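You operate a simulated robot arm through the tools that you are given. There is no shell and no other tool. Be economical: measure what you need, move in short steps, check, and stop when the job is done.

The job below is to be done with a simulated robot arm. You get a single attempt, and the scene is never put back.

Task
Hit the stop first, then plug out to the tray, pace to slow and the sign on its peg.
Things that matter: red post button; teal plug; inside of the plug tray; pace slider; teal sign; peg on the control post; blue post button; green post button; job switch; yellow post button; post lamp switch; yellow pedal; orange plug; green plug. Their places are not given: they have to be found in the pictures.

Only the result counts: the job must be done as asked and must still hold three seconds after the hand-in. Knocking over, shifting, dropping, spilling or breaking anything else fails it.

Robot
A 7-joint arm with a two-finger parallel gripper, fixed in place. Base frame: the origin is at the foot of the arm, x ahead of it, y to its left, z up; the work surface is at about z = 0.9. Readings come in m, rad, newtons and seconds.
With the tool pointing down near the work surface it reaches from about 0.24 to 0.68 m from the base axis. Its first joint turns from -1.152 to 1.152 rad. Payload 2.4 kg.
The tool frame sits at the grasp point between the pads (the TCP): z along the fingers, y along the line on which they close. The tips reach 0.03 m beyond it. Largest opening 0.094 m; finger width 0.028, thickness 0.01; the body of the gripper, 0.05 by 0.096 m, starts 0.055 m behind the TCP.
Orientation is told as [roll, pitch, yaw] about the base's x, y, z axes, in that order, counted from this pose: with the fingers straight down and closing along the base's y, the tool's x points along the base's -x, its y along +y and its z along -z.

Tools
- The arm moves only by the tool servo_tool. Its argument "series" is a list of rows, each an object of numbers (a shift or turn left out is 0, a gripper value left out holds the last): "dx", "dy", "dz": the shift along the base's x, y, z in units of 30 mm (1.0 is 30 mm); "ax", "ay", "az": the turn, a rotation vector about the base's x, y, z in units of 8 degrees (1.0 is 8 degrees); "jaw": the closure in counts, from 0 (fully open) to 255 (shut). In form: [{"dx": .., "dy": .., "dz": .., "ax": .., "ay": .., "az": .., "jaw": ..}, ...]. A call has 1 to 10 rows; each row shifts and turns the commanded pose from where the row before left it. A call with a number of a shift or a turn outside -1 to 1 is refused whole. Rows are played at 5 a second. More than 0.05 m and 0.15 rad between two rows, or a gripper value outside its range, and nothing of the call is played. A pose out of reach is approached as far as the arm can. The call stops where the force on the tool passes 90 N (or 10 N more than at its start, if that is more) or the arm is blocked; 0.2 s more then pass. Each finger travels about 0.153 m/s and halts on what it meets, pressing with about 29 N; the grip force reading is that of the motor and also rises with nothing between the fingers. The clock runs only during rows and for 0.2 s after the last one: add rows that do not move to give the fingers time. The reply holds the time, the measured pose of the TCP, the force on the tool along the base axes, the opening and the grip force, in the units named above and with some noise.
- Cameras (640 x 400 px; columns grow to the right, rows downward): "scene" is fixed at [0.0399, 0.4809, 1.4309]; the picture's right is [-0.70, -0.71, 0.00], its down [-0.51, 0.50, -0.70] and it looks along [0.50, -0.49, -0.71] (base axes); focal length 214 px, centre (320, 200). "wrist" rides on the gripper at [0.076, 0.014, -0.103] in the tool frame; the picture's right is [-0.18, 0.98, 0.00], its down [-0.75, -0.14, -0.64] and it looks along [-0.63, -0.12, 0.77] (tool axes); focal length 243 px, centre (320, 200).
- get_image(camera): a new picture of that camera. It takes no simulated time.
- locate(camera, pixels): for up to 12 pixels [column, row] of the newest picture of that camera ("zoom" is the newest enlarged one), the place [x, y, z] in the base frame of the surface seen there, good to about 0.002 m. It takes no simulated time.
- inspect(camera, box): a new picture of the part [left, top, right, bottom] of that camera's present view, enlarged. It takes no simulated time.
- hand_in(): hands the job in; it is judged then, once.

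Work in short steps. Measure before you move; look again where a grasp or a placing could have gone wrong, and mend it. You have 80 turns and 34 pictures in all, those below and enlarged ones among them. Open the gripper and draw the arm clear of the work before you hand the job in, unless the task says otherwise; then end with one line.

The tools are called after "Call:" by a JSON object that holds its "api" and its "payload". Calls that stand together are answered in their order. servo_tool: Moves the arm, as the interface text tells. Its arguments: {"type":"object","properties":{"series":{"type":"array","items":{"type":"object","properties":{"dx":{"type":"number"},"dy":{"type":"number"},"dz":{"type":"number"},"ax":{"type":"number"},"ay":{"type":"number"},"az":{"type":"number"},"jaw":{"type":"number"}}}}},"required":["series"]} The other tools are called the same way: get_image (camera) takes a picture; locate (camera, pixels) gives the place of the surface under pixels of a picture; inspect (camera, box) takes an enlarged picture of a part of a camera's view; hand_in () hands the job in.

At the start:

```text
time: 0.0
ee_pos: [0.3601, 0.081, 1.2971]
tool_rot: [0.0, 0.001, 0.0]
force: [0.4, 0.3, 0.2]
gripper_width: 0.0939
finger_force: 0.0
```

scene: 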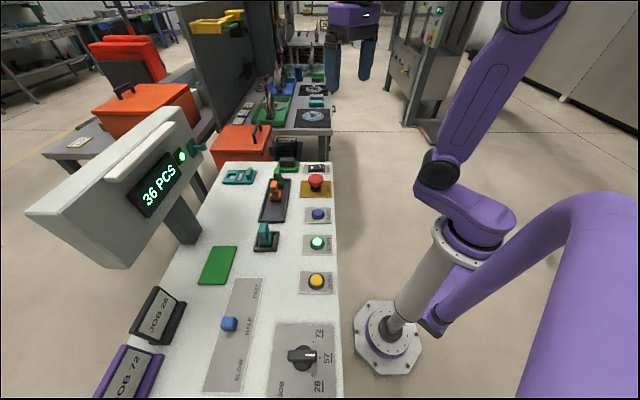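
wrist: 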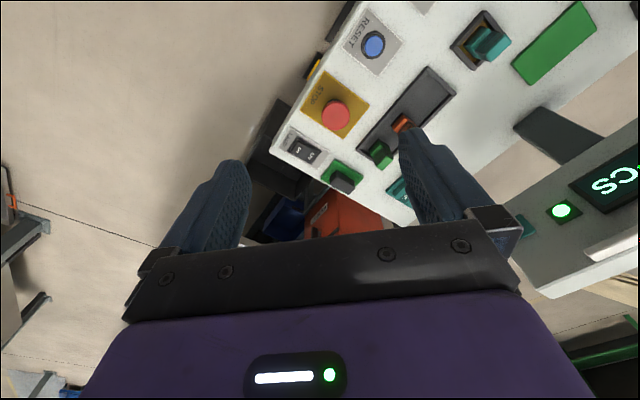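

The scene shows the console with a red STOP button near (316,182), the teal plug near (264,236), the slider near (229,324). I enlarge the two areas.

Call:
{"api": "inspect", "payload": {"camera": "scene", "box": [180, 130, 350, 270]}}

Call:
{"api": "inspect", "payload": {"camera": "scene", "box": [90, 240, 350, 400]}}

Call:
{"api": "locate", "payload": {"camera": "scene", "pixels": [[316, 180], [264, 230], [262, 246], [229, 322], [238, 175], [274, 190], [240, 378], [250, 290], [217, 265], [195, 147], [289, 162], [285, 170]]}}

```text
2.86 times, centred on (265, 200) of scene
```

zoom: 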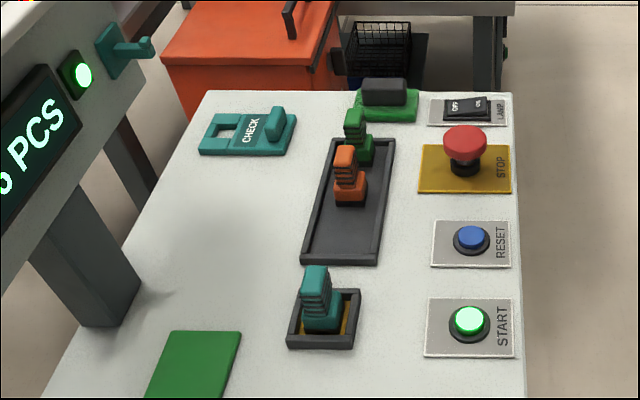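

```text
2.46 times, centred on (220, 320) of scene
```

zoom: 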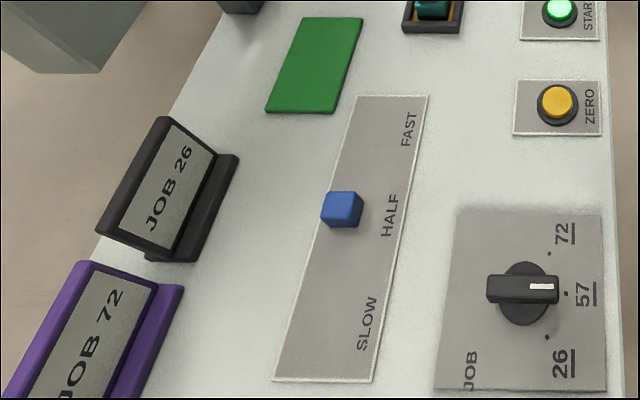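

```text
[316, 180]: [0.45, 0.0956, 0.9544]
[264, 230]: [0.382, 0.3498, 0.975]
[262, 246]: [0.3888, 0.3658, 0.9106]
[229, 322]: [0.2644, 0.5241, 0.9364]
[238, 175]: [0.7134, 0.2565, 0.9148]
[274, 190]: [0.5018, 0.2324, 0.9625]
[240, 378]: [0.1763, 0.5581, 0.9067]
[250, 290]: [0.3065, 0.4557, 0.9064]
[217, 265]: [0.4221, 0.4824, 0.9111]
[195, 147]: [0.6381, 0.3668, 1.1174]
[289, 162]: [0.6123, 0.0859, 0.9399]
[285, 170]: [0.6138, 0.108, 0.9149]
```

The slider's knob sits at zoom (343,207) with SLOW at (368,322); the sign is at scene (240,176) and the peg at (197,147). I locate details.

Call:
{"api": "locate", "payload": {"camera": "zoom", "pixels": [[340, 203], [356, 212], [330, 215], [341, 196], [360, 98], [426, 98], [276, 379], [370, 382], [366, 322], [390, 212], [408, 130]]}}

Call:
{"api": "inspect", "payload": {"camera": "scene", "box": [170, 125, 270, 190]}}

Call:
{"api": "inspect", "payload": {"camera": "wrist", "box": [260, 0, 580, 200]}}

```text
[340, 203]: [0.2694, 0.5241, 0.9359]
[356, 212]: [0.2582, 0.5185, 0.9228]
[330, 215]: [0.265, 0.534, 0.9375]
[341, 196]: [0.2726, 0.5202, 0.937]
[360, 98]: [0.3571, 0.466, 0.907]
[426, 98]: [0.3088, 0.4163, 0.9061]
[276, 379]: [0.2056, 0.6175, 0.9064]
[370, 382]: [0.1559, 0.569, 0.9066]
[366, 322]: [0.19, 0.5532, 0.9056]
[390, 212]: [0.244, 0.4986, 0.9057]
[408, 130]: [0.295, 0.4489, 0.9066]
```

```text
6.15 times, centred on (220, 158) of scene
```

zoom: 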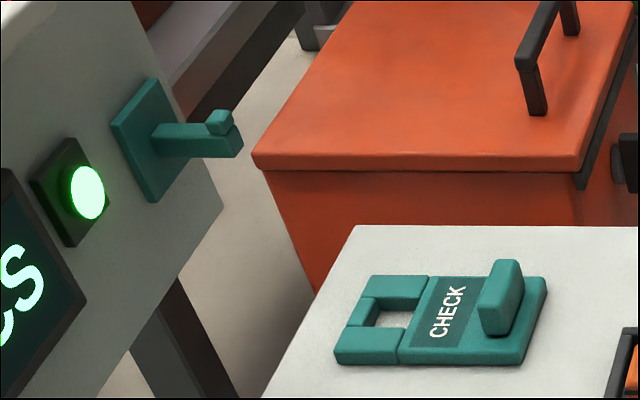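

```text
2.00 times, centred on (420, 100) of wrist
```

zoom: 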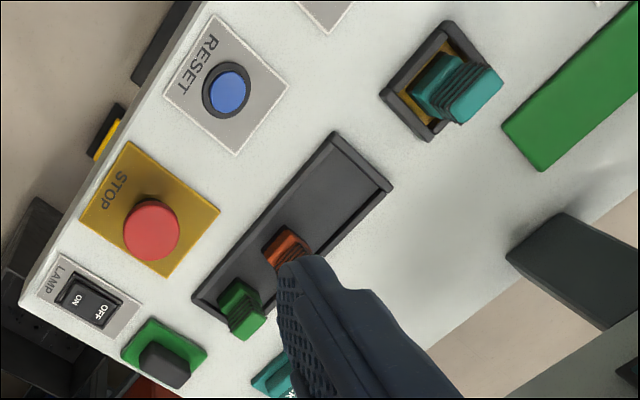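

I locate the sign and peg details in the scene picture, and the plug, tray, stop in the wrist zoom.

Call:
{"api": "locate", "payload": {"camera": "scene", "pixels": [[249.3, 168.7], [250, 175], [246, 179], [231.7, 177.2], [223.5, 183], [252, 184], [255.5, 172], [229, 171], [195, 147.5], [206, 148], [203.7, 144], [198, 149]]}}

Call:
{"api": "locate", "payload": {"camera": "zoom", "pixels": [[152, 228], [485, 95], [430, 95], [345, 180], [388, 190], [332, 135], [195, 300], [285, 245], [450, 25], [385, 95], [430, 138], [242, 310]]}}

```text
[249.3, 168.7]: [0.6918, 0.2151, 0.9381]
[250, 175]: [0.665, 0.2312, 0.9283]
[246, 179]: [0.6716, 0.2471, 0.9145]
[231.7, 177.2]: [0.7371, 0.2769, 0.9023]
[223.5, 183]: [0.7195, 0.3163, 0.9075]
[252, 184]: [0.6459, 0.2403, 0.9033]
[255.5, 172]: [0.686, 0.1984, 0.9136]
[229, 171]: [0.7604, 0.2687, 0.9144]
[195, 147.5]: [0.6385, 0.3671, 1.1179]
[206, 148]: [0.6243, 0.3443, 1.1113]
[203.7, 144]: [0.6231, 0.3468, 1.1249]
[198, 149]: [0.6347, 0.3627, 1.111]
```

```text
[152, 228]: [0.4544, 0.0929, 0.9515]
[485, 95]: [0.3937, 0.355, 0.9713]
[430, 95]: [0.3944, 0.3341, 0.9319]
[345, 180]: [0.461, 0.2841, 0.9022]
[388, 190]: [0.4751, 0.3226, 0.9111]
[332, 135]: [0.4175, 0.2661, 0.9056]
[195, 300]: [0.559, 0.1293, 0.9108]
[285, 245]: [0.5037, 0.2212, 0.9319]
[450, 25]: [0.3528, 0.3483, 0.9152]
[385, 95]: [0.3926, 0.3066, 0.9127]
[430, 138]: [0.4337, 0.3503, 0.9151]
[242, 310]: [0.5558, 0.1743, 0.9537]
```

The console runs along u=(0.71,-0.71). The stop button's cap top is near (0.452,0.094,0.954). I move the closed fingers above it.

Call:
{"api": "servo_tool", "payload": {"series": [{"dx": 0.34, "dy": 0.05, "dz": -0.98, "jaw": 255}, {"dx": 0.34, "dy": 0.05, "dz": -0.98}, {"dx": 0.34, "dy": 0.05, "dz": -0.98}, {"dx": 0.34, "dy": 0.05, "dz": -0.98}, {"dx": 0.34, "dy": 0.05, "dz": -0.98}, {"dx": 0.34, "dy": 0.05, "dz": -0.98}, {"dx": 0.34, "dy": 0.05, "dz": -0.98}, {"dx": 0.34, "dy": 0.05, "dz": -0.98}, {"dx": 0.34, "dy": 0.05, "dz": -0.98}, {}]}}

Call:
{"api": "get_image", "payload": {"camera": "wrist"}}

```text
time: 2.2
ee_pos: [0.4519, 0.0939, 1.0326]
tool_rot: [-0.003, 0.0, -0.001]
force: [0.2, -0.6, -0.2]
gripper_width: 0.0001
finger_force: 29.1
```

```text
27 pictures are left
```

wrist: 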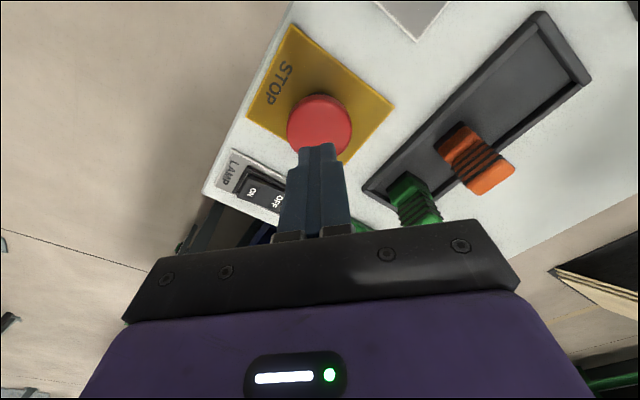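

The fingers are over the stop (tips at pixel (318,145)); tips at z≈1.003. I check the cap's exact place and then press.

Call:
{"api": "locate", "payload": {"camera": "wrist", "pixels": [[320, 97], [290, 120], [350, 120], [320, 120], [318, 150]]}}

```text
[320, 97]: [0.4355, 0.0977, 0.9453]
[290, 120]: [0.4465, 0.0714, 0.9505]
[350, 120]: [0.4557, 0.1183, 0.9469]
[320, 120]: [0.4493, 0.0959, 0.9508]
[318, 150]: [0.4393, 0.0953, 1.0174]
```

The cap's centre is about (0.455,0.095), top ~0.952. I press down to TCP 0.97, in small steps.

Call:
{"api": "servo_tool", "payload": {"series": [{"dx": 0.1, "dz": -0.8}, {"dz": -0.6}, {"dz": -0.2}, {"dz": -0.2}, {"dz": -0.2}, {}]}}

```text
time: 3.6
ee_pos: [0.4536, 0.0938, 0.9742]
tool_rot: [0.0, 0.001, 0.0]
force: [-1.2, -0.2, -0.7]
gripper_width: 0.0002
finger_force: 28.8
```

Force is still nil with the tips at 0.944, so I go on down.

Call:
{"api": "servo_tool", "payload": {"series": [{"dz": -0.15}, {"dz": -0.15}, {"dz": -0.15}, {}]}}

Call:
{"api": "inspect", "payload": {"camera": "scene", "box": [180, 130, 350, 270]}}

```text
time: 4.3
ee_pos: [0.455, 0.0947, 0.9692]
tool_rot: [0.0, -0.003, 0.0]
force: [-15.0, -3.3, 39.2]
gripper_width: 0.0002
finger_force: 29.6
stopped in row 3: the force on the tool passed its limit (the readings are from after the stop); the commanded pose is now the measured one
```

```text
2.86 times, centred on (265, 200) of scene
```

zoom: 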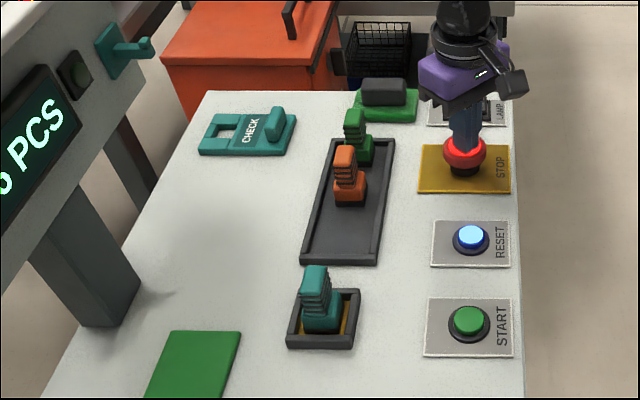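

Stop is in: the lamp went dark, RESET lit. I rise to z≈1.09, turn the gripper -45° and go above the teal plug, open.

Call:
{"api": "servo_tool", "payload": {"series": [{"dz": 1}, {"dz": 1}, {"dz": 1}, {"dz": 1}, {"dx": -0.35, "dy": 0.9, "az": -0.94}, {"dx": -0.35, "dy": 0.9, "az": -0.94}, {"dx": -0.35, "dy": 0.9, "az": -0.94, "jaw": 0}, {"dx": -0.35, "dy": 0.9, "az": -0.94}, {"dx": -0.35, "dy": 0.9, "az": -0.94}, {"dx": -0.35, "dy": 0.9, "az": -0.94}]}}

Call:
{"api": "servo_tool", "payload": {"series": [{"dx": -0.1, "dy": 0.9}, {"dx": -0.1, "dy": 0.9}, {"dx": -0.1, "dy": 0.9}, {}]}}

Call:
{"api": "get_image", "payload": {"camera": "wrist"}}

Call:
{"api": "inspect", "payload": {"camera": "scene", "box": [180, 130, 350, 270]}}

```text
time: 6.5
ee_pos: [0.3924, 0.258, 1.086]
tool_rot: [0.0, -0.005, -0.789]
force: [-0.9, -0.5, -0.6]
gripper_width: 0.0941
finger_force: 0.0
```

```text
time: 7.5
ee_pos: [0.3833, 0.3361, 1.0862]
tool_rot: [0.001, -0.005, -0.787]
force: [0.0, 0.6, -0.8]
gripper_width: 0.0942
finger_force: 0.0
```

```text
25 pictures are left
```

wrist: 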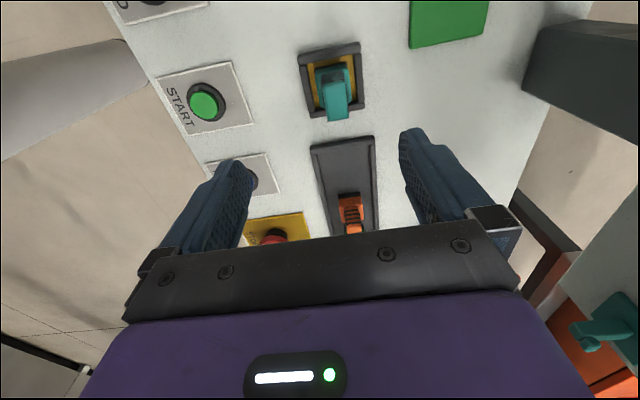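

```text
2.86 times, centred on (265, 200) of scene
```

zoom: 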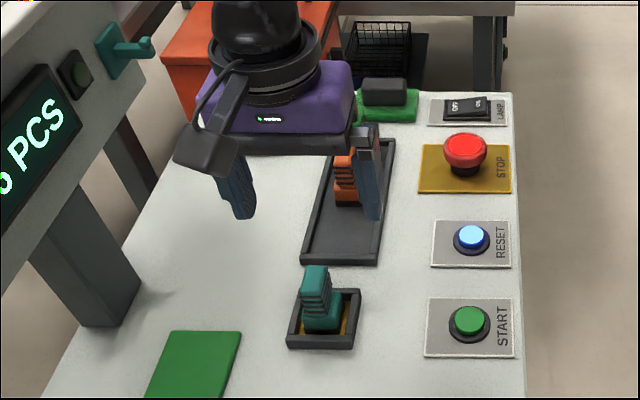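

The plug's handle is at wrist pixel (335,95), its socket around it. I locate them.

Call:
{"api": "locate", "payload": {"camera": "wrist", "pixels": [[333, 85], [336, 108], [326, 100], [346, 95], [335, 70], [318, 85], [300, 55], [360, 45], [308, 120], [366, 108]]}}

Call:
{"api": "locate", "payload": {"camera": "zoom", "pixels": [[316, 270], [316, 285], [316, 300], [322, 322], [330, 290], [305, 285], [290, 340], [352, 345], [358, 292], [298, 290]]}}

```text
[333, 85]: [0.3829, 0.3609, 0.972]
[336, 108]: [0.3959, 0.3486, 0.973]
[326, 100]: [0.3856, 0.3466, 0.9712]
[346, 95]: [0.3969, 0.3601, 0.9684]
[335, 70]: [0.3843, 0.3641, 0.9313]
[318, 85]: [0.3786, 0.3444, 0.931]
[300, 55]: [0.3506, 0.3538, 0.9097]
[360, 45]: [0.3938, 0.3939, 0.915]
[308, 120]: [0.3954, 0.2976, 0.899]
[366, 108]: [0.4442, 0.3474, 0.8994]
```

```text
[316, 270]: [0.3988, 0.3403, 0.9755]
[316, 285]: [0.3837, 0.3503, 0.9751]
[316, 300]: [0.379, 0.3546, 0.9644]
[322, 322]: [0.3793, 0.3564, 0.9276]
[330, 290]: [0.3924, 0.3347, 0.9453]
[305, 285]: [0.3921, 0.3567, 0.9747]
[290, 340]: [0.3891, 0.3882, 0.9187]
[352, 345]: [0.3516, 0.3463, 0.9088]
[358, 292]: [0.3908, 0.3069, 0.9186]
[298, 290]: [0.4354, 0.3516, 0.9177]
```

Handle centre ≈(0.391,0.352), top 0.975; I lower to TCP 0.957 around it and close.

Call:
{"api": "servo_tool", "payload": {"series": [{"dx": 0.26, "dy": 0.53, "dz": -0.8}, {"dz": -0.9}, {"dz": -0.9}, {"dz": -0.9}, {"dz": -0.8}, {}, {"jaw": 255}, {}, {}, {}]}}

Call:
{"api": "get_image", "payload": {"camera": "wrist"}}

```text
time: 9.7
ee_pos: [0.3917, 0.3528, 0.9572]
tool_rot: [0.0, -0.007, -0.788]
force: [0.3, -0.8, 0.4]
gripper_width: 0.0329
finger_force: 29.5
```

```text
23 pictures are left
```

wrist: 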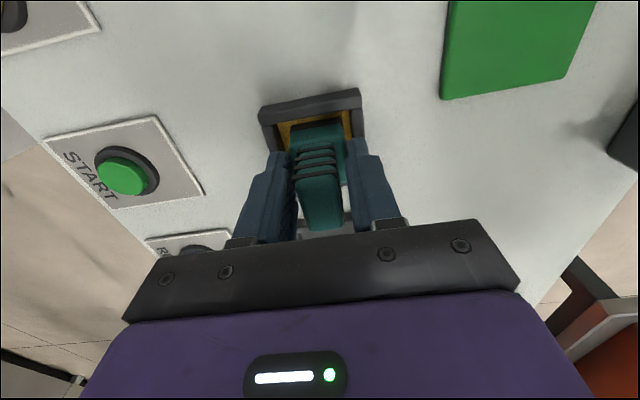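

Width 0.033 suggests only the finger tips catch the wider base. I open, rise 10 mm and grip the handle itself.

Call:
{"api": "servo_tool", "payload": {"series": [{"jaw": 120}, {}, {"dz": 0.33}, {}, {"jaw": 255}, {}, {}]}}

Call:
{"api": "get_image", "payload": {"camera": "wrist"}}

```text
time: 11.3
ee_pos: [0.3921, 0.3531, 0.968]
tool_rot: [0.001, -0.006, -0.787]
force: [1.1, 0.3, 1.5]
gripper_width: 0.0236
finger_force: 29.3
```

```text
22 pictures are left
```

wrist: 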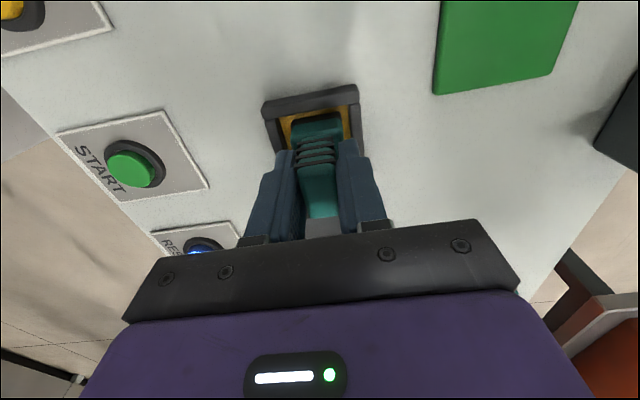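

The handle is held firmly (0.0236 wide). I lift straight up 60 mm slowly.

Call:
{"api": "servo_tool", "payload": {"series": [{"dz": 0.3}, {"dz": 0.3}, {"dz": 0.4}, {"dz": 0.5}, {"dz": 0.5}, {"dz": 0.5}, {}]}}

Call:
{"api": "get_image", "payload": {"camera": "wrist"}}

Call:
{"api": "inspect", "payload": {"camera": "scene", "box": [180, 130, 350, 270]}}

```text
time: 12.9
ee_pos: [0.3912, 0.353, 1.0431]
tool_rot: [-0.001, -0.003, -0.789]
force: [-0.8, -0.6, -0.1]
gripper_width: 0.0235
finger_force: 29.3
```

```text
21 pictures are left
```

wrist: 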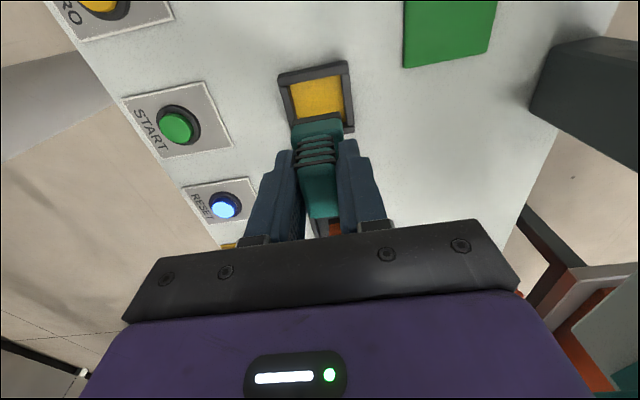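

```text
2.86 times, centred on (265, 200) of scene
```

zoom: 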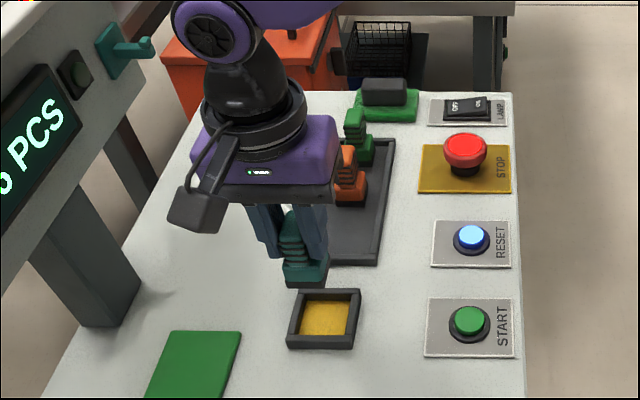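

The plug is out. I verify tray edges and the orange plug's base before placing.

Call:
{"api": "locate", "payload": {"camera": "zoom", "pixels": [[345, 205], [352, 185], [365, 195], [375, 262], [372, 250], [390, 145], [347, 230], [350, 255], [325, 305], [348, 150], [312, 280], [300, 285]]}}

```text
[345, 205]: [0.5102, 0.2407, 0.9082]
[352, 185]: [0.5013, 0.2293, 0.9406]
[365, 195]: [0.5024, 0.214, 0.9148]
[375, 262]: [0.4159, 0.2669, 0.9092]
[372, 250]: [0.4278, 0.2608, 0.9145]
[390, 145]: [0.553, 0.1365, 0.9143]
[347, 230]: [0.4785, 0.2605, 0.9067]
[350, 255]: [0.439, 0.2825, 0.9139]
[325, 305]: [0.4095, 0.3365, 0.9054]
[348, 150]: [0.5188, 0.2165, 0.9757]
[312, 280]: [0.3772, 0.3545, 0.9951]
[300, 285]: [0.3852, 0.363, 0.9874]
```

Free gap along u is 0.114–0.193, so I place the plug at (0.478,0.262).

Call:
{"api": "servo_tool", "payload": {"series": [{"dx": 0.725, "dy": -0.76}, {"dx": 0.725, "dy": -0.76}, {"dx": 0.725, "dy": -0.76}, {"dx": 0.725, "dy": -0.76}, {}, {"dz": -0.8}, {"dz": -0.8}, {"dz": -0.5}, {"dz": -0.2}, {}]}}

Call:
{"api": "inspect", "payload": {"camera": "scene", "box": [180, 130, 350, 270]}}

```text
time: 15.1
ee_pos: [0.4793, 0.2627, 0.9745]
tool_rot: [0.002, -0.006, -0.788]
force: [-0.4, 0.1, -0.8]
gripper_width: 0.0236
finger_force: 28.7
```

```text
2.86 times, centred on (265, 200) of scene
```

zoom: 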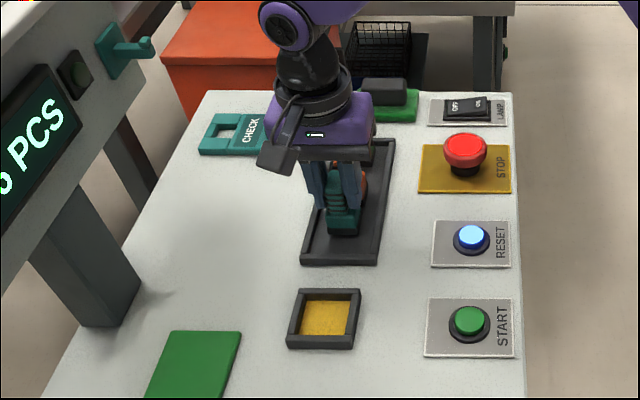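

The plug is inside the tray just above its floor; I lower in 2 mm steps until contact.

Call:
{"api": "servo_tool", "payload": {"series": [{"dz": -0.07}, {"dz": -0.07}, {"dz": -0.07}, {}]}}

```text
time: 16.1
ee_pos: [0.4794, 0.2622, 0.968]
tool_rot: [0.001, -0.004, -0.787]
force: [-0.5, 0.5, -1.0]
gripper_width: 0.0239
finger_force: 29.1
```

Call:
{"api": "servo_tool", "payload": {"series": [{"dz": -0.07}, {"dz": -0.07}, {}]}}

```text
time: 16.9
ee_pos: [0.4796, 0.2633, 0.9646]
tool_rot: [0.006, -0.006, -0.787]
force: [-3.3, -1.7, 25.0]
gripper_width: 0.0241
finger_force: 28.7
```

Contact at 25 N: the plug rests on the floor. I release and rise.

Call:
{"api": "servo_tool", "payload": {"series": [{"dz": 0.04}, {"jaw": 110}, {}, {}, {"dz": 0.5}, {"dz": 1}, {"dz": 1}, {"dz": 1}, {}]}}

Call:
{"api": "inspect", "payload": {"camera": "wrist", "box": [160, 0, 480, 200]}}

```text
time: 18.9
ee_pos: [0.4791, 0.2632, 1.0697]
tool_rot: [0.002, -0.006, -0.787]
force: [0.3, -0.1, -0.8]
gripper_width: 0.0536
finger_force: 0.0
```

```text
2.00 times, centred on (320, 100) of wrist
```

zoom: 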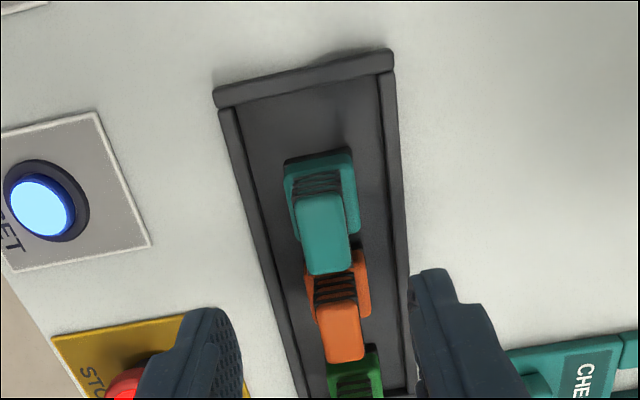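

The teal plug stands in the tray clear of the orange one. Next the slider knob near (0.266,0.526,0.937): I move above it.

Call:
{"api": "servo_tool", "payload": {"series": [{"dx": -0.79, "dy": 0.97}, {"dx": -0.79, "dy": 0.97}, {"dx": -0.79, "dy": 0.97}, {"dx": -0.79, "dy": 0.97}, {"dx": -0.79, "dy": 0.97}, {"dx": -0.79, "dy": 0.97}, {"dx": -0.79, "dy": 0.97}, {"dx": -0.79, "dy": 0.97}, {"dx": -0.79, "dy": 0.97}, {}]}}

Call:
{"api": "get_image", "payload": {"camera": "wrist"}}

```text
time: 21.1
ee_pos: [0.2649, 0.5257, 1.0698]
tool_rot: [0.003, -0.004, -0.787]
force: [-1.1, -0.6, 0.5]
gripper_width: 0.0533
finger_force: 0.0
```

```text
17 pictures are left
```

wrist: 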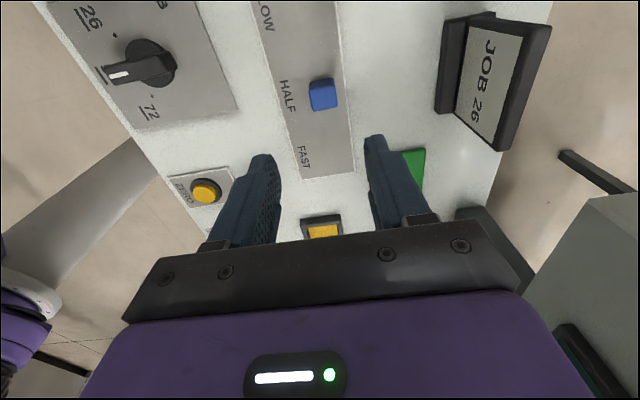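

Call:
{"api": "locate", "payload": {"camera": "wrist", "pixels": [[324, 97], [312, 97], [335, 97], [322, 106], [321, 82], [310, 84], [285, 95], [270, 15], [305, 155]]}}

```text
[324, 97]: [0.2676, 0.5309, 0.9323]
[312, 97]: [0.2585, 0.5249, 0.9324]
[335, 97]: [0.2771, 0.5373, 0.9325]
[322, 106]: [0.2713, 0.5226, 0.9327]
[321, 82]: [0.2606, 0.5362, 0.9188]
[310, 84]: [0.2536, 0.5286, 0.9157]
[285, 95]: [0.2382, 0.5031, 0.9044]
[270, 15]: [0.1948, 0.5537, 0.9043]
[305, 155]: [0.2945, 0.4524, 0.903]
```

Knob centre ≈(0.267,0.531). I check how near and tall the JOB 26 holder is before going down.

Call:
{"api": "locate", "payload": {"camera": "wrist", "pixels": [[450, 30], [440, 90], [495, 20], [545, 28], [510, 145], [465, 85], [130, 70], [170, 65], [115, 75]]}}

```text
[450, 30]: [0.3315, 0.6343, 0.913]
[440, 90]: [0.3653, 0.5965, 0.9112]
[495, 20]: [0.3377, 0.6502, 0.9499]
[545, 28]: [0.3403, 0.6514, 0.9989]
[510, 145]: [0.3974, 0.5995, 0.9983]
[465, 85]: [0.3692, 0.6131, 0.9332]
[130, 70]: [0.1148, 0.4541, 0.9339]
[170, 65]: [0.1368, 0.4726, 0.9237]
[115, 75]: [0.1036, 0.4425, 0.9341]
```

Holders are 0.1 m off: clear. I descend and grip the knob.

Call:
{"api": "servo_tool", "payload": {"series": [{"dx": 0.07, "dy": 0.17, "dz": -0.9}, {"dz": -0.9}, {"dz": -0.9}, {"dz": -0.9}, {"dz": -0.6}, {}, {"jaw": 255}, {}, {}]}}

```text
time: 23.1
ee_pos: [0.2673, 0.5289, 0.9424]
tool_rot: [0.0, -0.006, -0.786]
force: [-4.7, -5.1, -0.8]
gripper_width: 0.0252
finger_force: 44.7
```

The knob is gripped (0.025 wide). I drag it along the slot toward SLOW in short steps.

Call:
{"api": "servo_tool", "payload": {"series": [{"dx": -0.25, "dy": 0.25}, {"dx": -0.25, "dy": 0.25}, {"dx": -0.25, "dy": 0.25}, {"dx": -0.25, "dy": 0.25}, {}]}}

```text
time: 24.3
ee_pos: [0.2366, 0.5589, 0.9435]
tool_rot: [0.0, -0.005, -0.786]
force: [-7.0, -8.2, 0.9]
gripper_width: 0.0253
finger_force: 45.1
```

Call:
{"api": "servo_tool", "payload": {"series": [{"dx": -0.25, "dy": 0.25}, {"dx": -0.25, "dy": 0.25}, {"dx": -0.25, "dy": 0.25}, {}]}}

Call:
{"api": "inspect", "payload": {"camera": "scene", "box": [90, 240, 350, 400]}}

```text
time: 25.3
ee_pos: [0.2147, 0.5818, 0.9433]
tool_rot: [0.0, -0.005, -0.787]
force: [-4.4, -5.4, -8.0]
gripper_width: 0.0254
finger_force: 44.8
```

```text
2.46 times, centred on (220, 320) of scene
```

zoom: 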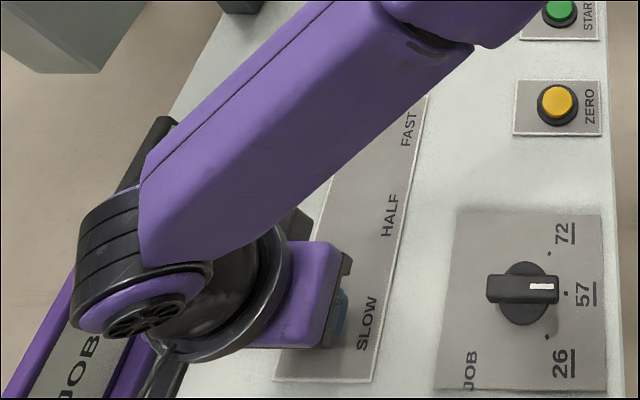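

TCP reached u≈-0.2596, matching SLOW's spacing (HALF −0.185, step 0.074). I release, rise and look.

Call:
{"api": "servo_tool", "payload": {"series": [{"jaw": 130}, {}, {}, {"dz": 0.7}, {"dz": 1}, {"dz": 1}, {"dz": 1}, {"dz": 1}, {}]}}

Call:
{"api": "get_image", "payload": {"camera": "wrist"}}

```text
time: 27.3
ee_pos: [0.2156, 0.5818, 1.0859]
tool_rot: [0.002, -0.005, -0.787]
force: [0.0, 0.5, 0.2]
gripper_width: 0.046
finger_force: 0.0
```

```text
15 pictures are left
```

wrist: 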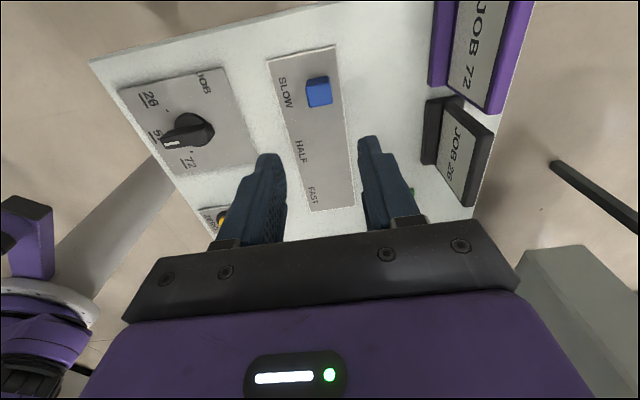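

The knob stands at SLOW. I retreat toward the middle of the console and look at the sign and the peg from the wrist.

Call:
{"api": "servo_tool", "payload": {"series": [{"dx": 0.8, "dy": -1}, {"dx": 0.8, "dy": -1}, {"dx": 0.8, "dy": -1}, {"dx": 0.8, "dy": -1}, {"dx": 0.8, "dy": -1}, {"dx": 0.8, "dy": -1}, {"dx": 0.8, "dy": -1}, {"dx": 0.8, "dy": -1}, {"dx": 0.8, "dy": -1}, {"dx": 0.8, "dy": -1, "jaw": 0}]}}

Call:
{"api": "servo_tool", "payload": {"series": [{"dx": 0.9, "dy": -0.7}, {"dx": 0.9, "dy": -0.7}, {"dx": 0.9, "dy": -0.7}, {}]}}

Call:
{"api": "get_image", "payload": {"camera": "wrist"}}

Call:
{"api": "inspect", "payload": {"camera": "scene", "box": [170, 125, 270, 190]}}

```text
time: 29.5
ee_pos: [0.4559, 0.2815, 1.0843]
tool_rot: [0.001, -0.005, -0.787]
force: [0.4, -0.7, 0.2]
gripper_width: 0.0937
finger_force: 0.1
```

```text
time: 30.5
ee_pos: [0.5368, 0.2185, 1.0851]
tool_rot: [0.002, -0.004, -0.786]
force: [0.2, 0.0, -0.2]
gripper_width: 0.094
finger_force: 0.0
```

```text
14 pictures are left
```

wrist: 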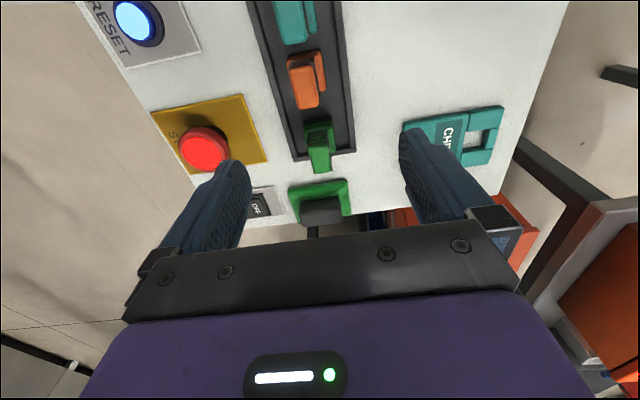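

```text
6.15 times, centred on (220, 158) of scene
```

zoom: 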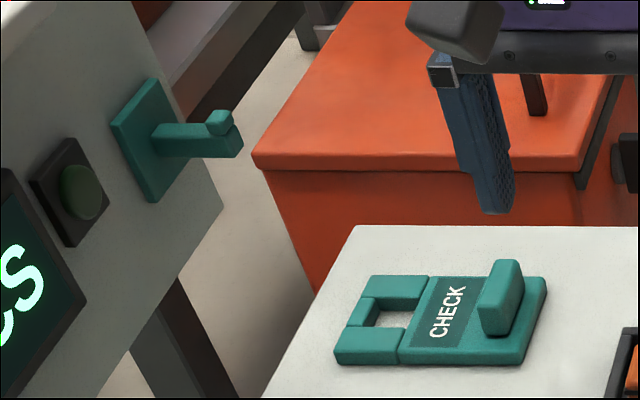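

Call:
{"api": "locate", "payload": {"camera": "zoom", "pixels": [[165, 128], [215, 128], [220, 112], [208, 126], [165, 152], [215, 152], [150, 85], [118, 125], [152, 198], [220, 210], [30, 330], [238, 138]]}}

Call:
{"api": "locate", "payload": {"camera": "zoom", "pixels": [[508, 268], [492, 275], [518, 275], [490, 325], [515, 310], [480, 328], [380, 290], [415, 290], [400, 325], [365, 322], [350, 345], [545, 285]]}}

```text
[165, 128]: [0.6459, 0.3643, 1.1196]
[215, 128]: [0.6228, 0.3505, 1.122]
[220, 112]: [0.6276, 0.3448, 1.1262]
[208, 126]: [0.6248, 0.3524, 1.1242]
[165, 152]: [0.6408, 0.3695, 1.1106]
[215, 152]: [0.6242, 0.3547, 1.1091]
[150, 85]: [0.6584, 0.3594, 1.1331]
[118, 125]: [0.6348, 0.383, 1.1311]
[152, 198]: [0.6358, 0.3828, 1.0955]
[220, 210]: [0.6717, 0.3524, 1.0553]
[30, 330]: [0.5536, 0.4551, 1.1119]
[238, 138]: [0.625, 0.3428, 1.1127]
```

```text
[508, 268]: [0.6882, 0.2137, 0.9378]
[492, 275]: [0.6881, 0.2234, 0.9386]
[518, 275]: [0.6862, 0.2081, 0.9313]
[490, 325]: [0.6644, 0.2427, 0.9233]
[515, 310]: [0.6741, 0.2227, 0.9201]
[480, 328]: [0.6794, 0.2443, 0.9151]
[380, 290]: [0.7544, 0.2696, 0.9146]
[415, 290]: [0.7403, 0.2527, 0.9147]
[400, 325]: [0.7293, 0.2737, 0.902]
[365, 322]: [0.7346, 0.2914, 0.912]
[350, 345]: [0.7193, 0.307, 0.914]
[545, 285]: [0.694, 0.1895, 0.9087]
```

The peg: plate at v≈0.72, rod u≈0.196, z 1.106–1.119, tip lip to z 1.127 at v≈0.684–0.692. Now I zoom the wrist on the sign's hole near (475,140).

Call:
{"api": "inspect", "payload": {"camera": "wrist", "box": [395, 80, 555, 180]}}

```text
4.00 times, centred on (475, 130) of wrist
```

zoom: 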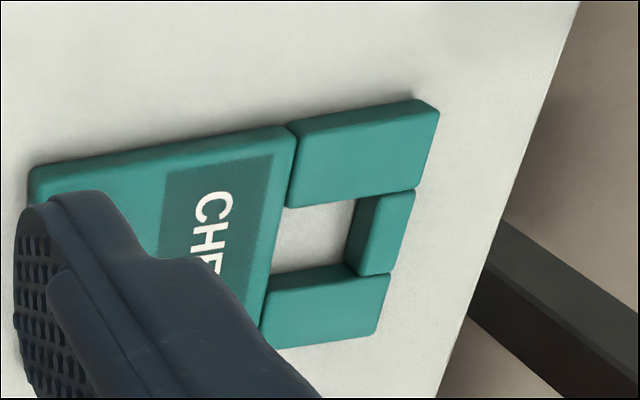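

Call:
{"api": "locate", "payload": {"camera": "zoom", "pixels": [[287, 203], [355, 197], [345, 262], [272, 272], [285, 140], [435, 110], [385, 330], [265, 325], [372, 200], [365, 268], [410, 235], [345, 268]]}}

```text
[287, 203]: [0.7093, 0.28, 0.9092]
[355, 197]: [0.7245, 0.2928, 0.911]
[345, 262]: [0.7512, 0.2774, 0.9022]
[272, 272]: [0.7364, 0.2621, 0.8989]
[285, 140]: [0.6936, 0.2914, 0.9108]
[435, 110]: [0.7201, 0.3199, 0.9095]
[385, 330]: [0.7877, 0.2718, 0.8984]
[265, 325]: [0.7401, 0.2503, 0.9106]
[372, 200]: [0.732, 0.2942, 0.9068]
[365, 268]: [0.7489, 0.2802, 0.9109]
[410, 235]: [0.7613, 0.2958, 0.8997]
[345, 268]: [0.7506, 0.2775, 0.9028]
```

Hole: v 0.700–0.719, u 0.304–0.335; tab centre ≈(0.677,0.228), top 0.939. I try moving straight above the tab to see whether the reach allows it.

Call:
{"api": "servo_tool", "payload": {"series": [{"dx": 0.93, "dy": 0.065, "dz": -0.4, "jaw": 110}, {"dx": 0.93, "dy": 0.065, "dz": -0.4}, {"dx": 0.93, "dy": 0.065, "dz": -0.4}, {"dx": 0.93, "dy": 0.065, "dz": -0.4}, {"dx": 0.93, "dy": 0.065, "dz": -0.4}, {}, {}]}}

```text
time: 32.1
ee_pos: [0.646, 0.2264, 1.0368]
tool_rot: [0.005, -0.005, -0.787]
force: [-0.7, -0.3, -0.5]
gripper_width: 0.0534
finger_force: 0.1
out of reach, approached as far as the arm can: row 5
```

Straight down it stops at radius ~0.684; the tab is at 0.714. I tilt the fingers 24° toward +u (about the closing axis, so the pads stay parallel to the tab) and try again.

Call:
{"api": "servo_tool", "payload": {"series": [{"ax": -0.7, "ay": -0.7}, {"ax": -0.7, "ay": -0.7}, {"ax": -0.7, "ay": -0.7}, {"dx": 0.5}, {"dx": 0.5}, {}]}}

```text
time: 33.5
ee_pos: [0.6777, 0.2256, 1.036]
tool_rot: [0.003, -0.418, -0.785]
force: [0.1, 0.0, -0.1]
gripper_width: 0.0534
finger_force: 0.1
```

Now it reaches (0.678,0.226). I descend to z≈0.985 and look.

Call:
{"api": "servo_tool", "payload": {"series": [{"dx": -0.03, "dy": 0.09, "dz": -0.6}, {"dz": -0.6}, {"dz": -0.5}, {}]}}

Call:
{"api": "get_image", "payload": {"camera": "wrist"}}

Call:
{"api": "inspect", "payload": {"camera": "scene", "box": [190, 130, 290, 195]}}

```text
time: 34.5
ee_pos: [0.6754, 0.2285, 0.9884]
tool_rot: [0.001, -0.419, -0.787]
force: [-0.8, -0.4, 0.3]
gripper_width: 0.0536
finger_force: 0.1
```

```text
11 pictures are left
```

wrist: 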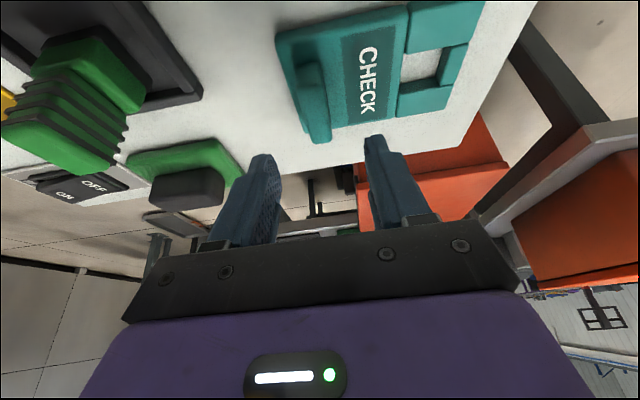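

```text
6.15 times, centred on (240, 162) of scene
```

zoom: 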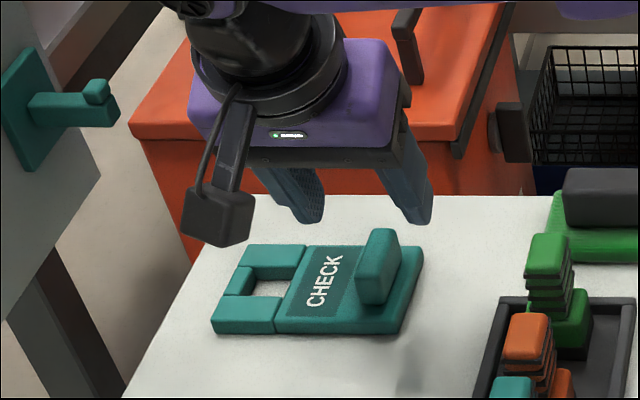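

The tab shows at wrist (315,95). I locate its faces from here.

Call:
{"api": "locate", "payload": {"camera": "wrist", "pixels": [[300, 65], [312, 65], [322, 138], [308, 138], [330, 138], [316, 100], [325, 90], [300, 100], [345, 100], [310, 130]]}}

Call:
{"api": "locate", "payload": {"camera": "zoom", "pixels": [[380, 235], [370, 270], [360, 300], [395, 270], [360, 265], [345, 325], [375, 300]]}}

```text
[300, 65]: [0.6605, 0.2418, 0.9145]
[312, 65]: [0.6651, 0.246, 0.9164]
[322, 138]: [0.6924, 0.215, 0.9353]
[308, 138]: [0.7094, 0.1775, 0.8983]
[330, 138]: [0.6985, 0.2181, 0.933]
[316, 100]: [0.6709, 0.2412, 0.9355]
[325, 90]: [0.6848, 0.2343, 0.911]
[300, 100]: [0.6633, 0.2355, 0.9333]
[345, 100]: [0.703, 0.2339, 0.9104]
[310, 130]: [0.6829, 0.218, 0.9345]
```

```text
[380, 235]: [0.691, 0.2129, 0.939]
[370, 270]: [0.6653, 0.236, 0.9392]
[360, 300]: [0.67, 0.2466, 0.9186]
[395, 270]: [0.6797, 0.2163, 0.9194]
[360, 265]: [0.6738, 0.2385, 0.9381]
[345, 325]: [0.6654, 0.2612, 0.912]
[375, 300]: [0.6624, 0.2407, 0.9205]
```

Tab centre ≈(0.677,0.229). With the tilt I aim the TCP at (0.671,0.2355,0.950) so the pads centre on the tab, then close.

Call:
{"api": "servo_tool", "payload": {"series": [{"dx": -0.15, "dy": 0.23, "dz": -0.4}, {"dz": -0.4}, {"dz": -0.3}, {"dz": -0.18}, {}, {"jaw": 255}, {}, {}]}}

Call:
{"api": "get_image", "payload": {"camera": "wrist"}}

```text
time: 36.3
ee_pos: [0.6705, 0.2359, 0.9476]
tool_rot: [0.001, -0.419, -0.788]
force: [0.4, 0.2, -0.2]
gripper_width: 0.015
finger_force: 29.0
```

```text
9 pictures are left
```

wrist: 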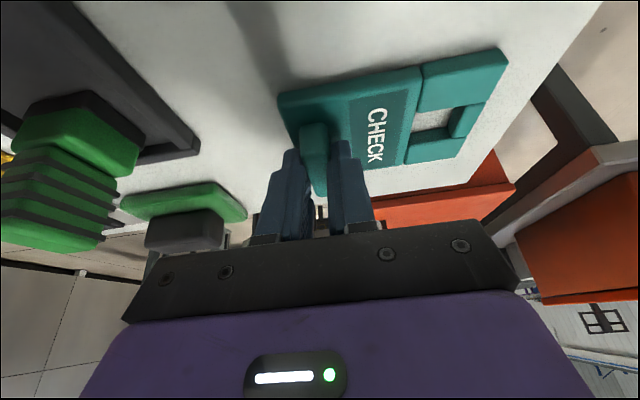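

The tab is gripped (15 mm). I lift 0.12 m, draw back along -v, then check that the sign came along.

Call:
{"api": "servo_tool", "payload": {"series": [{"dz": 0.4}, {"dz": 0.6}, {"dz": 0.8, "dx": -0.3, "dy": -0.3}, {"dz": 0.8, "dx": -0.4, "dy": -0.4}, {"dz": 0.8, "dx": -0.4, "dy": -0.4}, {"dz": 0.8, "dx": -0.4, "dy": -0.4}, {}]}}

Call:
{"api": "get_image", "payload": {"camera": "scene"}}

```text
time: 37.9
ee_pos: [0.6255, 0.19, 1.0739]
tool_rot: [0.002, -0.419, -0.788]
force: [0.4, -0.3, -0.7]
gripper_width: 0.0152
finger_force: 29.0
```

```text
8 pictures are left
```

scene: 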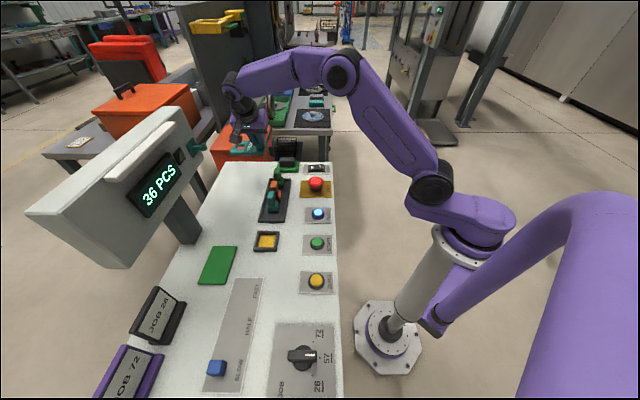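

The sign hangs level in the grip. I turn it about +u, five rows (≈40°) first.

Call:
{"api": "servo_tool", "payload": {"series": [{"ax": 0.7, "ay": -0.7, "dz": 0.3}, {"ax": 0.7, "ay": -0.7, "dz": 0.3}, {"ax": 0.7, "ay": -0.7, "dz": 0.3}, {"ax": 0.7, "ay": -0.7}, {"ax": 0.7, "ay": -0.7}, {}]}}

```text
time: 39.3
ee_pos: [0.6266, 0.1905, 1.1017]
tool_rot: [0.737, -0.317, -1.064]
force: [-0.3, 0.0, -1.2]
gripper_width: 0.0152
finger_force: 29.4
```

Call:
{"api": "servo_tool", "payload": {"series": [{"ax": 0.7, "ay": -0.7}, {"ax": 0.7, "ay": -0.7}, {"ax": 0.7, "ay": -0.7}, {"ax": 0.7, "ay": -0.7}, {"ax": 0.7, "ay": -0.7}, {}]}}

```text
time: 40.7
ee_pos: [0.6261, 0.1919, 1.1008]
tool_rot: [1.399, -0.074, -1.199]
force: [-0.4, -0.7, -0.3]
gripper_width: 0.0153
finger_force: 29.0
```

Turned to ≈79°. I move along -u to stand in front of the peg (TCP v≈0.60) and look.

Call:
{"api": "servo_tool", "payload": {"series": [{"dx": -0.575, "dy": 0.86, "dz": -0.3}, {"dx": -0.575, "dy": 0.86, "dz": -0.3}, {"dx": -0.575, "dy": 0.86, "dz": -0.3}, {"dx": -0.575, "dy": 0.86, "dz": -0.3}, {}]}}

Call:
{"api": "inspect", "payload": {"camera": "scene", "box": [170, 125, 270, 190]}}

```text
time: 41.9
ee_pos: [0.5569, 0.2932, 1.0632]
tool_rot: [1.399, -0.074, -1.199]
force: [-0.2, 0.3, -0.2]
gripper_width: 0.0151
finger_force: 28.9
```

```text
6.15 times, centred on (220, 158) of scene
```

zoom: 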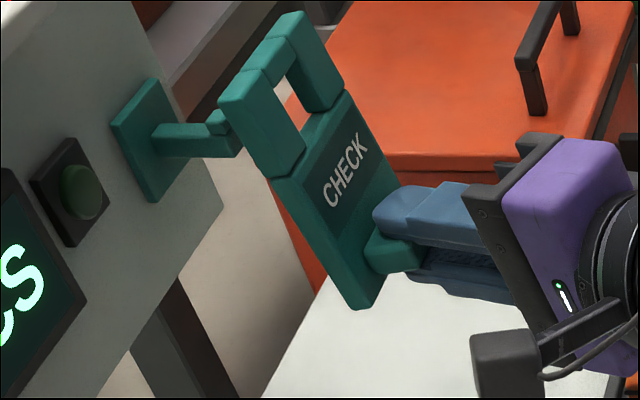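

The sign stands upright just before the peg. I locate its hole edges and the peg again.

Call:
{"api": "locate", "payload": {"camera": "zoom", "pixels": [[268, 80], [290, 65], [305, 108], [330, 108], [300, 145], [270, 165], [305, 125], [280, 15], [225, 95], [240, 85], [337, 90], [285, 165]]}}

Call:
{"api": "locate", "payload": {"camera": "zoom", "pixels": [[212, 115], [222, 112], [215, 128], [180, 127], [180, 145], [180, 155], [225, 155], [238, 150], [230, 155], [200, 128], [160, 150], [172, 124]]}}

```text
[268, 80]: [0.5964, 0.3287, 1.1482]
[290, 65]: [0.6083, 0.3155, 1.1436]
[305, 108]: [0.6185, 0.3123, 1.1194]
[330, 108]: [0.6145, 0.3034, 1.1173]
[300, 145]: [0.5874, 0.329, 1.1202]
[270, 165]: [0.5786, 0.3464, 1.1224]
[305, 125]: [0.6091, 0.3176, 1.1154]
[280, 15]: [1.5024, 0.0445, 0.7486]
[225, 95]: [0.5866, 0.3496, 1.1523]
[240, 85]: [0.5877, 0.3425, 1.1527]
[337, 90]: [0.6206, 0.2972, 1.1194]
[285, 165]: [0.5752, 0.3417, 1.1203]
```

```text
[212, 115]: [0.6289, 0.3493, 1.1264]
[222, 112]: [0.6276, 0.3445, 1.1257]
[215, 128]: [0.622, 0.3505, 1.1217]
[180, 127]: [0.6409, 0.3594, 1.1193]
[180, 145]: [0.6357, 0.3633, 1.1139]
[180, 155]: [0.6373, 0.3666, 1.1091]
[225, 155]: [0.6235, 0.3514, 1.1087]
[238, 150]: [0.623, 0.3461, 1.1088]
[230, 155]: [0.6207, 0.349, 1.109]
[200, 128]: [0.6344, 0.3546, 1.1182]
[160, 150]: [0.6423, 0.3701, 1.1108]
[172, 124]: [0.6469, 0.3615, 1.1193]
```

The hole actually spans z≈1.117–1.143 now (27 mm), the peg 1.107–1.127, and u matches (0.199 vs 0.197). I check that the lamp beside the peg isn't in the way.

Call:
{"api": "locate", "payload": {"camera": "zoom", "pixels": [[85, 195], [98, 185], [105, 210], [68, 140], [110, 130], [180, 220]]}}

Call:
{"api": "servo_tool", "payload": {"series": [{"dz": -0.2}, {"dz": -0.22}, {}]}}

```text
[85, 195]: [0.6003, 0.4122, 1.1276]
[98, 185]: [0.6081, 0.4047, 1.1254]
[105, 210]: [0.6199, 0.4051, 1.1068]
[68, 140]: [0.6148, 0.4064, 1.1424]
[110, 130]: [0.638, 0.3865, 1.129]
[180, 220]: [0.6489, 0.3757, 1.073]
```

```text
time: 42.7
ee_pos: [0.5567, 0.2931, 1.0527]
tool_rot: [1.399, -0.073, -1.198]
force: [-0.3, -0.9, -2.0]
gripper_width: 0.0152
finger_force: 29.1
```

Lamp ends at u≈0.152, the sign starts at 0.164: clear. I advance 32 mm along +v and check.

Call:
{"api": "servo_tool", "payload": {"series": [{"dx": 0.25, "dy": 0.25}, {"dx": 0.25, "dy": 0.25}, {"dx": 0.25, "dy": 0.25}, {}]}}

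Call:
{"api": "inspect", "payload": {"camera": "scene", "box": [170, 125, 270, 190]}}

```text
time: 43.7
ee_pos: [0.5794, 0.3159, 1.0517]
tool_rot: [1.4, -0.075, -1.199]
force: [0.4, 0.0, -2.3]
gripper_width: 0.0152
finger_force: 29.2
```

```text
6.15 times, centred on (220, 158) of scene
```

zoom: 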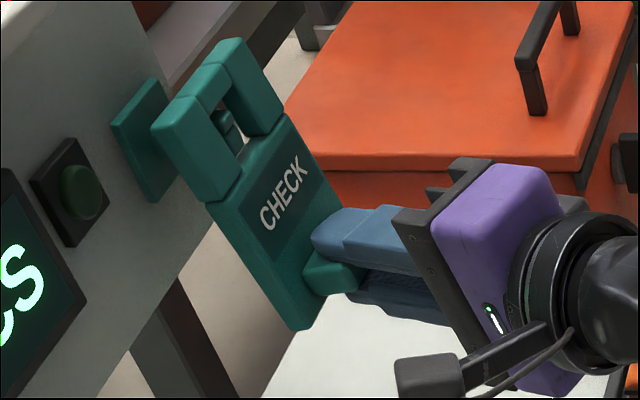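

The peg's tip shows through the hole without contact. I advance the remaining 20 mm.

Call:
{"api": "servo_tool", "payload": {"series": [{"dx": 0.17, "dy": 0.17}, {"dx": 0.17, "dy": 0.17}, {"dx": 0.13, "dy": 0.13}, {}]}}

Call:
{"api": "inspect", "payload": {"camera": "scene", "box": [170, 125, 270, 190]}}

```text
time: 44.7
ee_pos: [0.5942, 0.3311, 1.0516]
tool_rot: [1.4, -0.075, -1.199]
force: [0.0, -0.1, -1.1]
gripper_width: 0.0153
finger_force: 28.7
```

```text
6.15 times, centred on (220, 158) of scene
```

zoom: 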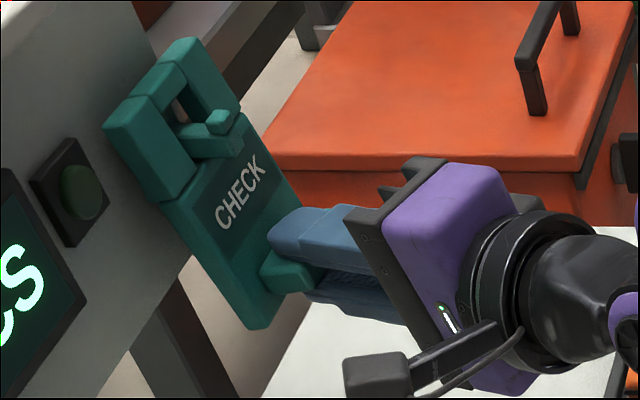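

The peg is fully through. I lower gently till the bar rests on the rod.

Call:
{"api": "servo_tool", "payload": {"series": [{"dz": -0.1}, {"dz": -0.1}, {"dz": -0.08}, {}]}}

```text
time: 45.7
ee_pos: [0.593, 0.3311, 1.0436]
tool_rot: [1.399, -0.074, -1.198]
force: [0.4, 0.9, -1.0]
gripper_width: 0.0153
finger_force: 29.2
```

Call:
{"api": "servo_tool", "payload": {"series": [{"dz": -0.06}, {"dz": -0.06}, {"dz": -0.06}, {}]}}

```text
time: 46.7
ee_pos: [0.5944, 0.3317, 1.0404]
tool_rot: [1.403, -0.074, -1.198]
force: [3.2, 0.9, 9.5]
gripper_width: 0.0152
finger_force: 29.1
```

Contact (9.5 N up). I open the fingers and back out along the finger direction.

Call:
{"api": "servo_tool", "payload": {"series": [{"dz": 0.03}, {"jaw": 140}, {}, {}, {"dx": -0.46, "dy": -0.17, "dz": 0.09}, {"dx": -0.46, "dy": -0.17, "dz": 0.09}, {"dx": -0.92, "dy": -0.35, "dz": 0.17}, {"dx": -0.92, "dy": -0.35, "dz": 0.17}, {}]}}

Call:
{"api": "inspect", "payload": {"camera": "scene", "box": [150, 120, 310, 220]}}

```text
time: 48.7
ee_pos: [0.5108, 0.299, 1.0547]
tool_rot: [1.4, -0.075, -1.2]
force: [0.2, 0.0, 0.2]
gripper_width: 0.0424
finger_force: 0.1
```

```text
4.00 times, centred on (230, 170) of scene
```

zoom: 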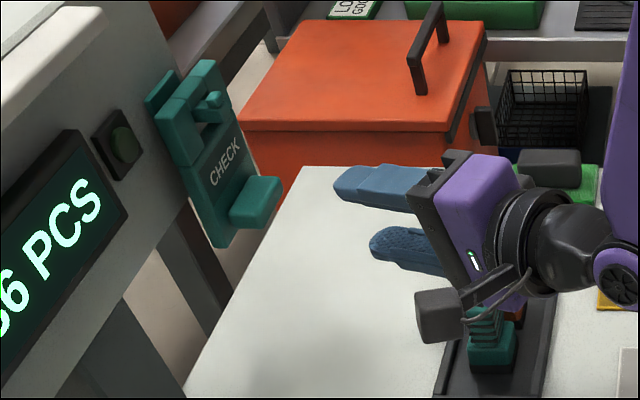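

The sign hangs on the peg. I rise straight up, clear of the plugs, and draw back.

Call:
{"api": "servo_tool", "payload": {"series": [{"dz": 0.8}, {"dz": 1}, {"dz": 1}, {"dz": 1, "dx": -0.3, "dy": -0.3}, {"dz": 1, "dx": -0.5, "dy": -0.6}, {"dz": 0.5, "dx": -0.6, "dy": -0.8}, {"dx": -0.6, "dy": -0.8}, {"dx": -0.6, "dy": -0.8}, {}]}}

Call:
{"api": "inspect", "payload": {"camera": "scene", "box": [100, 110, 380, 285]}}

Call:
{"api": "get_image", "payload": {"camera": "scene"}}

```text
time: 50.7
ee_pos: [0.4321, 0.1997, 1.2133]
tool_rot: [1.4, -0.074, -1.199]
force: [-0.3, -0.6, 0.2]
gripper_width: 0.0423
finger_force: 0.1
```

```text
2.29 times, centred on (240, 198) of scene
```

zoom: 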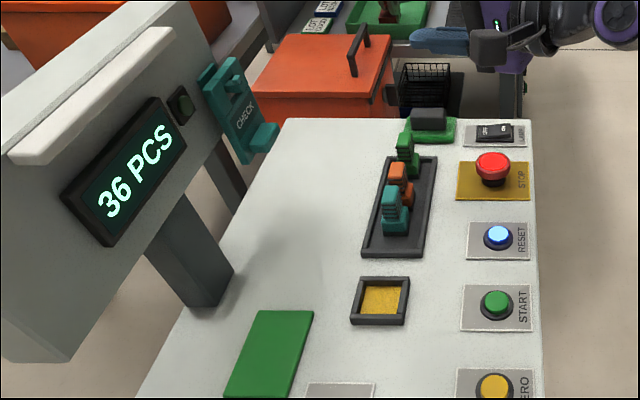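

```text
2 pictures are left
```

scene: 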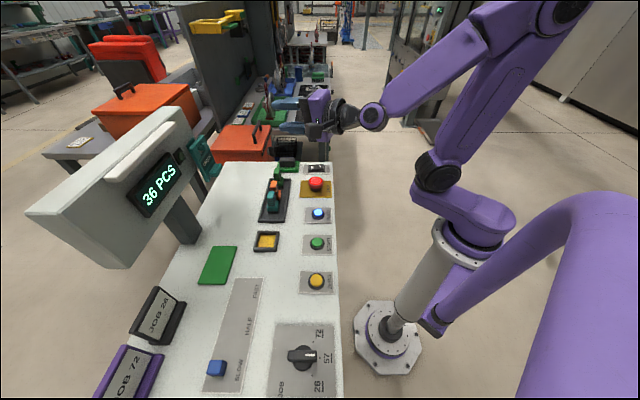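

All the states are as wanted: stop pressed, plug in the tray, slider at SLOW, sign on its peg. I open the gripper fully and then hand in.

Call:
{"api": "servo_tool", "payload": {"series": [{"jaw": 0}, {}, {}]}}

Call:
{"api": "hand_in", "payload": {}}

```text
time: 51.5
ee_pos: [0.4329, 0.2024, 1.2142]
tool_rot: [1.399, -0.075, -1.198]
force: [-0.1, -0.2, -0.1]
gripper_width: 0.0939
finger_force: 0.0
```

```text
The job is handed in.
```

I hit the stop first, then put the teal plug in the tray, set the pace slider to SLOW and hung the teal sign on its peg. I opened the gripper, drew the arm clear and handed the job in.
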